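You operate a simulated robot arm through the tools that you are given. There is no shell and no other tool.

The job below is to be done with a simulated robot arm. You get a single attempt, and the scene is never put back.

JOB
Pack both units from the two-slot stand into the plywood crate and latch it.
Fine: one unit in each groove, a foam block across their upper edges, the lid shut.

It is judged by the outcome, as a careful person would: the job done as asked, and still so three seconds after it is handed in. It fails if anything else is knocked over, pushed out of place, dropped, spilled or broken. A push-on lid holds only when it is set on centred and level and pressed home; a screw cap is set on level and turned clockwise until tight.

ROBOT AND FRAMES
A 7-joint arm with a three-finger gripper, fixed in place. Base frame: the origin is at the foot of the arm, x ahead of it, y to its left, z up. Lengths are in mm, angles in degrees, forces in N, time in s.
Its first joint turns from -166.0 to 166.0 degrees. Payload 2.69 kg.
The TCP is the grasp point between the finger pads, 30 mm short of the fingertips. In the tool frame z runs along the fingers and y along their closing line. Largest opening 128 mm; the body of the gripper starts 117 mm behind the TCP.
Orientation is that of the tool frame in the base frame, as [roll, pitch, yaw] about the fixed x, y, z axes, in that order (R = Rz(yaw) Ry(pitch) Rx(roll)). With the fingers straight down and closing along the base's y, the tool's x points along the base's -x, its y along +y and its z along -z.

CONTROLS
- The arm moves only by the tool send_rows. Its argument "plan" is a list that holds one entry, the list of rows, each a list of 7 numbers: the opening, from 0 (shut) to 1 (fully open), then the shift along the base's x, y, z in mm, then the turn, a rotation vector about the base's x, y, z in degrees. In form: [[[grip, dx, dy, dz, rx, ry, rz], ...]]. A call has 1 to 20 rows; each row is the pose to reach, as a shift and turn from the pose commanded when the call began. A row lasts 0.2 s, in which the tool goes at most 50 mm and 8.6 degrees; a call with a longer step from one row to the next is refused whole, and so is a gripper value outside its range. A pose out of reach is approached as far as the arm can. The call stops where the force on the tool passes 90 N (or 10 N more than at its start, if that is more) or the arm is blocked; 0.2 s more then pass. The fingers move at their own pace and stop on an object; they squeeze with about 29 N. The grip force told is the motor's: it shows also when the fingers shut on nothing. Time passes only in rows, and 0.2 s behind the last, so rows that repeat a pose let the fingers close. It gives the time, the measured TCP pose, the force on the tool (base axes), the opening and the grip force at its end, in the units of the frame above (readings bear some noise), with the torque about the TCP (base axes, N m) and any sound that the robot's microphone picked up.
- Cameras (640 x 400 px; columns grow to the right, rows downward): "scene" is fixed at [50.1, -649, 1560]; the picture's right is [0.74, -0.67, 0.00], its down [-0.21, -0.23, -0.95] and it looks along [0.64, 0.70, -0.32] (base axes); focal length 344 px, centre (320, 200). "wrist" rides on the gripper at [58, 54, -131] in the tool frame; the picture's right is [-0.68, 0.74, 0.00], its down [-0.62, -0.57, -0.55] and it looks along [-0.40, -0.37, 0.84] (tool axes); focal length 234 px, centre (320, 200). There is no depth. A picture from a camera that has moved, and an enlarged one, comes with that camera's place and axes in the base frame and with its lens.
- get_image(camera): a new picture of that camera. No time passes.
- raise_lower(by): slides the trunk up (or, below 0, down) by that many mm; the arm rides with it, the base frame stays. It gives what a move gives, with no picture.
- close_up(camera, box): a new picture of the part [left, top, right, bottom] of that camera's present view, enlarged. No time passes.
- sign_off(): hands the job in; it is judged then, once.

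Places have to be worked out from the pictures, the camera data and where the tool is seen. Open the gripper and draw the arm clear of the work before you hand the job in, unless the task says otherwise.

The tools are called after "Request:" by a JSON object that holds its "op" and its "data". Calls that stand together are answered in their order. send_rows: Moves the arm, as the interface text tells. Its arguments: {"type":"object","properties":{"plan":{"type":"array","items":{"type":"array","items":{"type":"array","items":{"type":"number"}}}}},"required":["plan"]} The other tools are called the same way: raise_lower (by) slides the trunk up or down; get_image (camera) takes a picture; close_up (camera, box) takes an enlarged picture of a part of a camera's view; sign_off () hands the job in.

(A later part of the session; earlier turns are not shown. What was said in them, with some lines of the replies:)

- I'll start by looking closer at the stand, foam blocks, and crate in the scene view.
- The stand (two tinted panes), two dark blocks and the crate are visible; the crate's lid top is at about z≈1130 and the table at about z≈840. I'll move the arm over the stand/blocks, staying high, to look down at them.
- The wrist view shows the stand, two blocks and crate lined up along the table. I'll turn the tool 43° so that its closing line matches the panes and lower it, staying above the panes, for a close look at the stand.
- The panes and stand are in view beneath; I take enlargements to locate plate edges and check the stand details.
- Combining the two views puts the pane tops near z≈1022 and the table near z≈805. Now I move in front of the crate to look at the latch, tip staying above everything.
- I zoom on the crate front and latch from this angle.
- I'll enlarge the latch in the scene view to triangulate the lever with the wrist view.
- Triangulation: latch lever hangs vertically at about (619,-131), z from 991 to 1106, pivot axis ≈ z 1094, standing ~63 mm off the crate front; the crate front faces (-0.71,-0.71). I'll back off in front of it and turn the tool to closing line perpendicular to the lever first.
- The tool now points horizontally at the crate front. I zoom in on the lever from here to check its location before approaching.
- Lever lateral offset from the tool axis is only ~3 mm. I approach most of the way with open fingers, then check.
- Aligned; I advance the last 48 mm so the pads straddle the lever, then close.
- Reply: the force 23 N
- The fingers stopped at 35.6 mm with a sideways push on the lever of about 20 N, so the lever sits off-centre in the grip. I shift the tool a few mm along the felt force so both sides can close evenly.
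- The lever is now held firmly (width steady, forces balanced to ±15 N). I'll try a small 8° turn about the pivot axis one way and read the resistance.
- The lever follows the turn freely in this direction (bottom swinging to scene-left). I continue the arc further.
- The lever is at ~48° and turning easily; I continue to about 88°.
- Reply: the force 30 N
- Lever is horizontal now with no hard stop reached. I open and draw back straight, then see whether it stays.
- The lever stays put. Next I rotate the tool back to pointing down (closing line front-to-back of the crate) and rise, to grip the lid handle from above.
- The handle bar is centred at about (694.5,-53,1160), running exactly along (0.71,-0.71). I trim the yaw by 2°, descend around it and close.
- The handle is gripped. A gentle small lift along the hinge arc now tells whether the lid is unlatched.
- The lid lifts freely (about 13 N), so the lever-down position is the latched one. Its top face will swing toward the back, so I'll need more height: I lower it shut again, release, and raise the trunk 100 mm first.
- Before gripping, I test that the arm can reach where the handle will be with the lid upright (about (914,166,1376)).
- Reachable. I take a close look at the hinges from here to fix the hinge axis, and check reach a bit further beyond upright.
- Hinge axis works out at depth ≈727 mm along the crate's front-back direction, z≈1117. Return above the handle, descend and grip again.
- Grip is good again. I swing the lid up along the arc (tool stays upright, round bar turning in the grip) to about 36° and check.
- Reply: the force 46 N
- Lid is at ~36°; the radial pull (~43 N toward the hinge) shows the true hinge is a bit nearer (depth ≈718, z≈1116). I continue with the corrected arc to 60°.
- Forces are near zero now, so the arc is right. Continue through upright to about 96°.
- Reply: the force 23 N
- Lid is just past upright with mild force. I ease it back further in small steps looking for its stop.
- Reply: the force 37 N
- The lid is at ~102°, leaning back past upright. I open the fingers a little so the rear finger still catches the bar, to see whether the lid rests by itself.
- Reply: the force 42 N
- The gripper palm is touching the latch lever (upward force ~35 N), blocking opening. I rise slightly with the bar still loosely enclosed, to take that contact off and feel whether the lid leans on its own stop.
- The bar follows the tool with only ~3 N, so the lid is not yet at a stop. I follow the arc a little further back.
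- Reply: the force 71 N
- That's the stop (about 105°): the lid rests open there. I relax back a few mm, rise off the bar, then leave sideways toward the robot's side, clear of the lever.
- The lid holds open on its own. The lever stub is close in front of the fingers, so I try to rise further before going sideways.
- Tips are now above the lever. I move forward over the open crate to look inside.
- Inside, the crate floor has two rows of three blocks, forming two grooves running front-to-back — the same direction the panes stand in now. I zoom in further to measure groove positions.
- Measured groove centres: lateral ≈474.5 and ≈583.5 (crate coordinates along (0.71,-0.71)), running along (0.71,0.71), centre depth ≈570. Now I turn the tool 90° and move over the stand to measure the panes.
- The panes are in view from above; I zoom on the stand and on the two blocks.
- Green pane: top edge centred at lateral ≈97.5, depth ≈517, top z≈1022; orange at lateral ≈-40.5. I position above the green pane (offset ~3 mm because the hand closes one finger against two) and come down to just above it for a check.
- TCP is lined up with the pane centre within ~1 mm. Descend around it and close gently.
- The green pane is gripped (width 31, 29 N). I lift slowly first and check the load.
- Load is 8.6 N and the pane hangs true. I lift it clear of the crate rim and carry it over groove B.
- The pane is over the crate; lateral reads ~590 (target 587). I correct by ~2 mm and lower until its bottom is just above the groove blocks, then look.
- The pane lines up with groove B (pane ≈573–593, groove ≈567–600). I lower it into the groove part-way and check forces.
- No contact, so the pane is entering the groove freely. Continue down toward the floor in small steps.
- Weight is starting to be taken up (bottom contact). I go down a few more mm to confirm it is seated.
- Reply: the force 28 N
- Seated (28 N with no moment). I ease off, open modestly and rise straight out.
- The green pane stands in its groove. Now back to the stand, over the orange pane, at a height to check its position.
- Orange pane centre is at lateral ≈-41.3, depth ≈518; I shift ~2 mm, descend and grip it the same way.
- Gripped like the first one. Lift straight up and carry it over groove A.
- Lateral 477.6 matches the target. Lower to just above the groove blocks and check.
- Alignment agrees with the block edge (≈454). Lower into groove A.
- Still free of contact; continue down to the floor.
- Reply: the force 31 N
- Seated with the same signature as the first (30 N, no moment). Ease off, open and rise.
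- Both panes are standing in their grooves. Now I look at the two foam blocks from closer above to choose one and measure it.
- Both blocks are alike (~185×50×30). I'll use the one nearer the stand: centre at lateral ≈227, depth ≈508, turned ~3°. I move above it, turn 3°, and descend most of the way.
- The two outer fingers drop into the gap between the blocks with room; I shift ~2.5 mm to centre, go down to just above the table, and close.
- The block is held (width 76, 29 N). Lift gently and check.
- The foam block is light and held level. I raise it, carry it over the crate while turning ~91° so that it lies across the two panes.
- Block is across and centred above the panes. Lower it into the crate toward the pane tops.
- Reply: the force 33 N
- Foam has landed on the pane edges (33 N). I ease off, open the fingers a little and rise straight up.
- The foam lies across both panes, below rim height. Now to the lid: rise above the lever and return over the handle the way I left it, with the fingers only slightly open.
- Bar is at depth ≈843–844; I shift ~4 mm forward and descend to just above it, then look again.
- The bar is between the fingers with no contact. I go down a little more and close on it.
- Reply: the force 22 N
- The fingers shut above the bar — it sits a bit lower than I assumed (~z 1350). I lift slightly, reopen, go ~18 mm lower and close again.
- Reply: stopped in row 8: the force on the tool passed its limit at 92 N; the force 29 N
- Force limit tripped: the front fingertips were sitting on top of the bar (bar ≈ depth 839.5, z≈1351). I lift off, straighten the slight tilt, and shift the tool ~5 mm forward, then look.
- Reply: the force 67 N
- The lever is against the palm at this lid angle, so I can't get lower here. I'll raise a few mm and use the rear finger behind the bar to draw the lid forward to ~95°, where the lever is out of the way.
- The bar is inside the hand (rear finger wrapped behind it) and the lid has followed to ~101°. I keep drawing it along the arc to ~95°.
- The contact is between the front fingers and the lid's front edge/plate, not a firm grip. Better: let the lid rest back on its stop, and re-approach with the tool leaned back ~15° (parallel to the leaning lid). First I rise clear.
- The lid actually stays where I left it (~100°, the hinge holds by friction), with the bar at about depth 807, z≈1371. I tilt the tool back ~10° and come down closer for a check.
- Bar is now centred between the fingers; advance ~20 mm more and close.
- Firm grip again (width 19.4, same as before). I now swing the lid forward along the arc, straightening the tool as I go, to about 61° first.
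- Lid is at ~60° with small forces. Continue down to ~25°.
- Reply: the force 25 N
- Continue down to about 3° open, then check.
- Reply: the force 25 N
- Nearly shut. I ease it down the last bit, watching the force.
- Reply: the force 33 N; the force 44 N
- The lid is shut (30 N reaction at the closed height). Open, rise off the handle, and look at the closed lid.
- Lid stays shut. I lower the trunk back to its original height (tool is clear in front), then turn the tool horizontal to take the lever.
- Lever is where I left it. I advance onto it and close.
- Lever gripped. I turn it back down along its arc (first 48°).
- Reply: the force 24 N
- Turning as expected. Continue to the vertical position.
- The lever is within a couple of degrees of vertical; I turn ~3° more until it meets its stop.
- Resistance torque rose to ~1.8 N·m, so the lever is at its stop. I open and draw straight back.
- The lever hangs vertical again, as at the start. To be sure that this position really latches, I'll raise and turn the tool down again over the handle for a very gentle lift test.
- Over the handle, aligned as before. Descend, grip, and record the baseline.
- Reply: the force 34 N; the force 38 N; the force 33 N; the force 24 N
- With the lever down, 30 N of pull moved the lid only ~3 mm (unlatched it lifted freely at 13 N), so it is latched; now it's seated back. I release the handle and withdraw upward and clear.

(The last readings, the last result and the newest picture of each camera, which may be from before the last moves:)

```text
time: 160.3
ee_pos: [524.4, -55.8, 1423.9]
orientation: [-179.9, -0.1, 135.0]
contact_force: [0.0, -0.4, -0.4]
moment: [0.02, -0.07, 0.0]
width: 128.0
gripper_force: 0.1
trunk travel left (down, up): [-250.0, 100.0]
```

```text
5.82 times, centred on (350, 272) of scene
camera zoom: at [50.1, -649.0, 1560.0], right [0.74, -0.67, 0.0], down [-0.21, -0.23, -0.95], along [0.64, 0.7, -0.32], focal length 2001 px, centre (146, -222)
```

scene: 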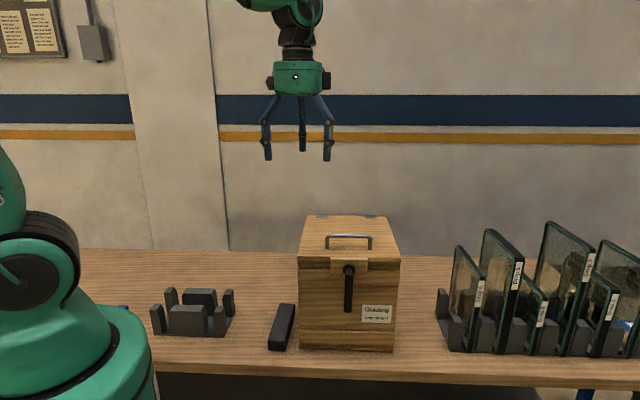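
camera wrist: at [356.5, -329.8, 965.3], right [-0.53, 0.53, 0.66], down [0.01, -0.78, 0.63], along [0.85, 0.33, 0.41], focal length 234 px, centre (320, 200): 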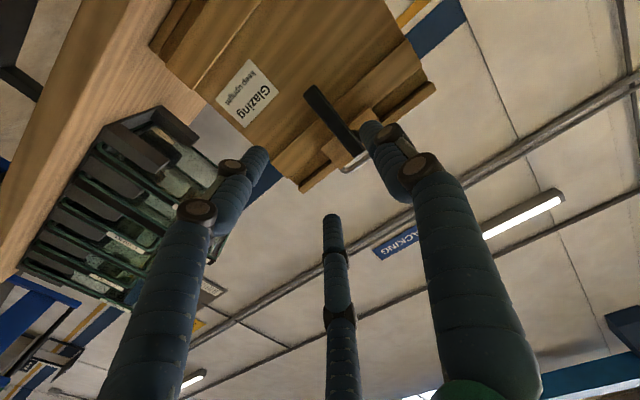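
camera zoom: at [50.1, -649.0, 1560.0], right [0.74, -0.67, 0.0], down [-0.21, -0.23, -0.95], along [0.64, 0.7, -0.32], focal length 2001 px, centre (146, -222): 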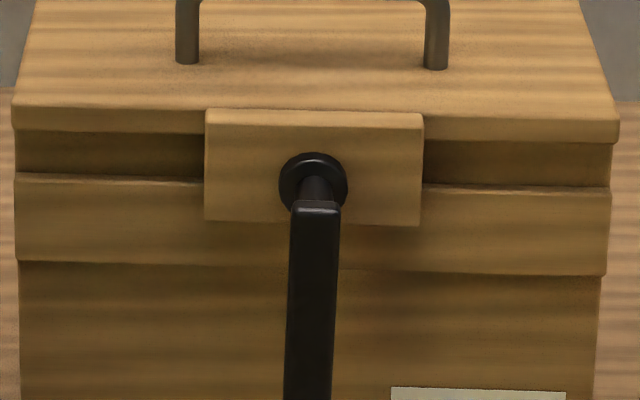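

Comparing images, the lid had in fact risen ~6 mm in that test, so my evidence is weaker than I thought (30 N could still be latch play being taken up). I'll repeat the lift test in finer steps with images at each.

Request:
{"op": "send_rows", "data": {"plan": [[[0.8, 40, 0, -20, 0, 0, 0], [0.6, 80, 0, -50, 0, 0, 0], [0.6, 120, 0, -80, 0, 0, 0], [0.6, 150, 0, -120, 0, 0, 0], [0.6, 169, 1, -165, 0, 0, 0], [0.6, 169, 1, -205, 0, 0, 0], [0.6, 169, 1, -240, 0, 0, 0], [0.6, 169, 1, -259, 0, 0, 0], [0.6, 169, 1, -259, 0, 0, 0], [0.2, 169, 1, -259, 0, 0, 0], [0, 169, 1, -259, 0, 0, 0], [0, 169, 1, -259, 0, 0, 0]]]}}

Request:
{"op": "close_up", "data": {"camera": "scene", "box": [295, 245, 405, 300]}}

Request:
{"op": "send_rows", "data": {"plan": [[[0, 0, 0, 2, 0, 0, 0], [0, 0, 0, 4, 0, 0, 0], [0, 0, 0, 4, 0, 0, 0]]]}}

Request:
{"op": "close_up", "data": {"camera": "scene", "box": [295, 245, 405, 300]}}

```text
time: 162.9
ee_pos: [691.0, -52.4, 1164.2]
orientation: [179.9, -0.3, 135.1]
contact_force: [-9.7, -17.1, -4.5]
moment: [-0.18, -0.02, -0.05]
width: 19.0
gripper_force: 43.9
trunk travel left (down, up): [-250.0, 100.0]
```

```text
5.82 times, centred on (350, 272) of scene
camera zoom: at [50.1, -649.0, 1560.0], right [0.74, -0.67, 0.0], down [-0.21, -0.23, -0.95], along [0.64, 0.7, -0.32], focal length 2001 px, centre (146, -222)
```

zoom: 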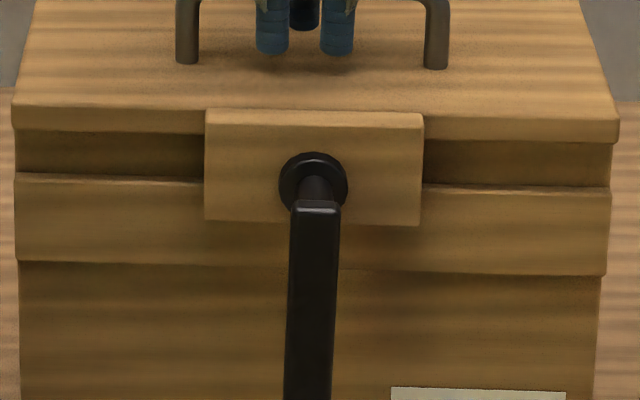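

```text
time: 163.7
ee_pos: [690.1, -53.4, 1168.2]
orientation: [-180.0, -0.3, 135.0]
contact_force: [-16.7, -20.8, -4.8]
moment: [0.27, 0.48, -0.05]
width: 18.9
gripper_force: 44.7
trunk travel left (down, up): [-250.0, 100.0]
```

```text
5.82 times, centred on (350, 272) of scene
camera zoom: at [50.1, -649.0, 1560.0], right [0.74, -0.67, 0.0], down [-0.21, -0.23, -0.95], along [0.64, 0.7, -0.32], focal length 2001 px, centre (146, -222)
```

zoom: 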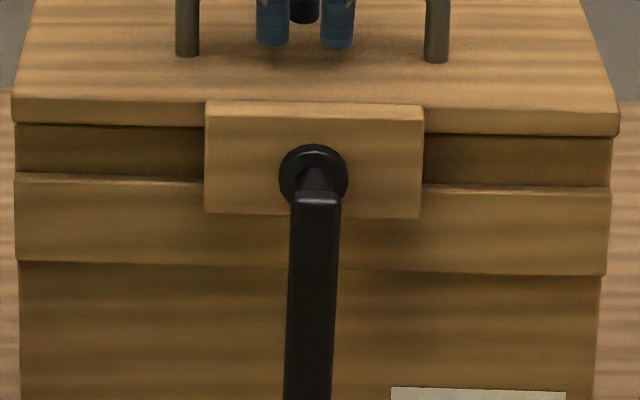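

Request:
{"op": "send_rows", "data": {"plan": [[[0, -0.5, -0.5, 1, 0, 0, 0], [0, -1, -1, 2, 0, 0, 0], [0, -1, -1, 2, 0, 0, 0]]]}}

Request:
{"op": "close_up", "data": {"camera": "scene", "box": [295, 245, 405, 300]}}

Request:
{"op": "send_rows", "data": {"plan": [[[0, 0, 0, 1, 0, 0, 0], [0, 0, 0, 2, 0, 0, 0], [0, 0, 0, 2, 0, 0, 0]]]}}

Request:
{"op": "close_up", "data": {"camera": "scene", "box": [295, 245, 405, 300]}}

```text
time: 164.5
ee_pos: [691.6, -52.8, 1170.7]
orientation: [-180.0, -0.2, 135.1]
contact_force: [-8.3, 2.6, -11.9]
moment: [0.15, 0.22, -0.04]
width: 18.8
gripper_force: 43.8
trunk travel left (down, up): [-250.0, 100.0]
```

```text
5.82 times, centred on (350, 272) of scene
camera zoom: at [50.1, -649.0, 1560.0], right [0.74, -0.67, 0.0], down [-0.21, -0.23, -0.95], along [0.64, 0.7, -0.32], focal length 2001 px, centre (146, -222)
```

zoom: 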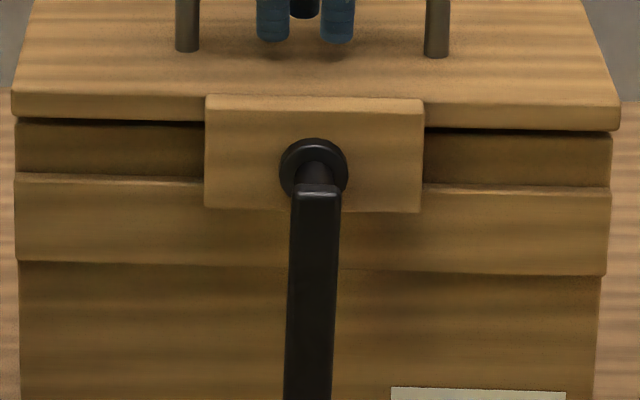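

```text
time: 165.3
ee_pos: [692.2, -52.7, 1170.7]
orientation: [-179.9, -0.2, 135.0]
contact_force: [-3.2, 13.0, -28.2]
moment: [-0.17, -0.07, 0.01]
width: 18.9
gripper_force: 44.2
trunk travel left (down, up): [-250.0, 100.0]
```

```text
5.82 times, centred on (350, 272) of scene
camera zoom: at [50.1, -649.0, 1560.0], right [0.74, -0.67, 0.0], down [-0.21, -0.23, -0.95], along [0.64, 0.7, -0.32], focal length 2001 px, centre (146, -222)
```

zoom: 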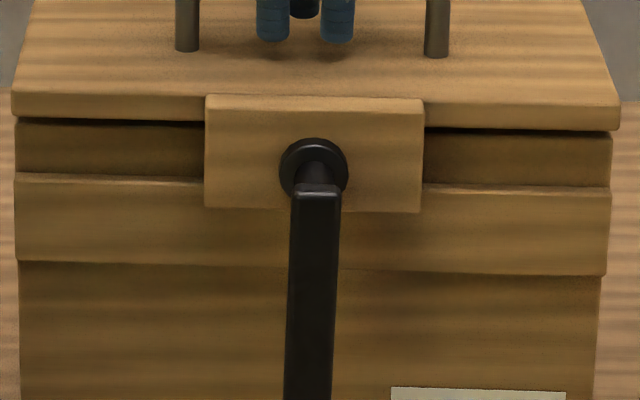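

Decisive: between the last two steps the force rose from 12 to 28 N while the lid did not move at all — the latch holds with a few mm of play. I lower it fully back, release and withdraw.

Request:
{"op": "send_rows", "data": {"plan": [[[0, 0, 0, -4, 0, 0, 0], [0, 0.5, 0.5, -8, 0, 0, 0], [0, 0.5, 0.5, -11, 0, 0, 0], [0, 0.5, 0.5, -11, 0, 0, 0], [0.3, 0.5, 0.5, -10, 0, 0, 0], [0.5, 0.5, 0.5, -9, 0, 0, 0], [0.5, 0.5, 0.5, -9, 0, 0, 0], [0.5, 0.5, 0.5, 15, 0, 0, 0], [0.5, 0.5, 0.5, 50, 0, 0, 0], [0.6, 0.5, 0.5, 95, 0, 0, 0], [0.8, -20, 0, 140, 0, 0, 0], [1, -50, 0, 180, 0, 0, 0], [1, -90, 0, 210, 0, 0, 0], [1, -130, 0, 240, 0, 0, 0], [1, -170, 0, 260, 0, 0, 0], [1, -170, 0, 260, 0, 0, 0]]]}}

Request:
{"op": "get_image", "data": {"camera": "scene"}}

Request:
{"op": "close_up", "data": {"camera": "scene", "box": [295, 245, 405, 300]}}

```text
time: 168.7
ee_pos: [519.2, -54.5, 1432.9]
orientation: [179.9, -0.2, 135.0]
contact_force: [-0.4, 0.1, -0.1]
moment: [0.02, -0.02, -0.01]
width: 128.0
gripper_force: 0.0
trunk travel left (down, up): [-250.0, 100.0]
```

```text
taken
```

scene: 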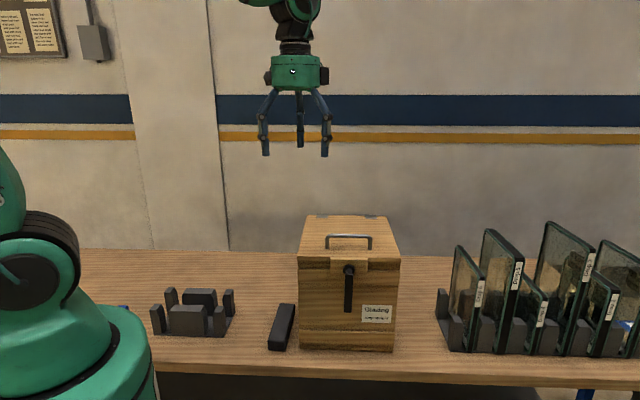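

```text
5.82 times, centred on (350, 272) of scene
camera zoom: at [50.1, -649.0, 1560.0], right [0.74, -0.67, 0.0], down [-0.21, -0.23, -0.95], along [0.64, 0.7, -0.32], focal length 2001 px, centre (146, -222)
```

zoom: 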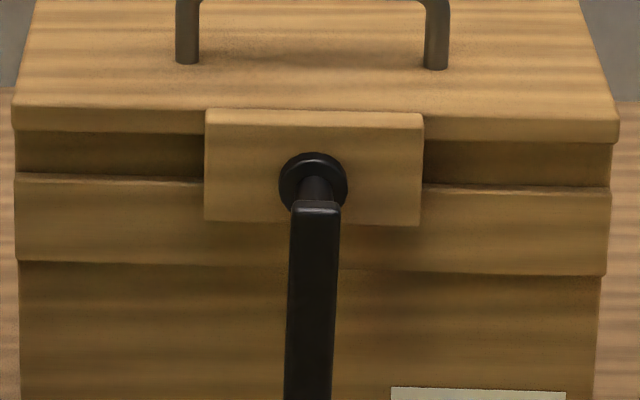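

The lid is fully down and the lever is in the latched position. Both panes and the foam are inside, nothing else has moved, and the gripper is open and clear, so I hand the job in.

Request:
{"op": "sign_off", "data": {}}

```text
The job is handed in.
```

The crate is packed, shut and latched, and the job has been handed in.

- **Panes:** the orange and green units each stand in their own groove in the crate. Both came down level onto the floor of the crate.
- **Foam:** one of the two foam blocks lies across their upper edges. The spare block is still on the table where it was.
- **Lid and latch:** the lid is down and the lever is back in its vertical position. A lift test moved the lid about 6 mm and no further. Pulling harder, up to about 28 N, did not move it any more, so the latch is holding with a little play.

Getting the lid closed took several tries at the handle. Once, the fingertips pressed on the handle bar and the force limit stopped the arm at 92 N. I saw no damage or movement of the crate from this in the pictures.

The rack of labelled units was not touched, and the arm is open and clear of the work.
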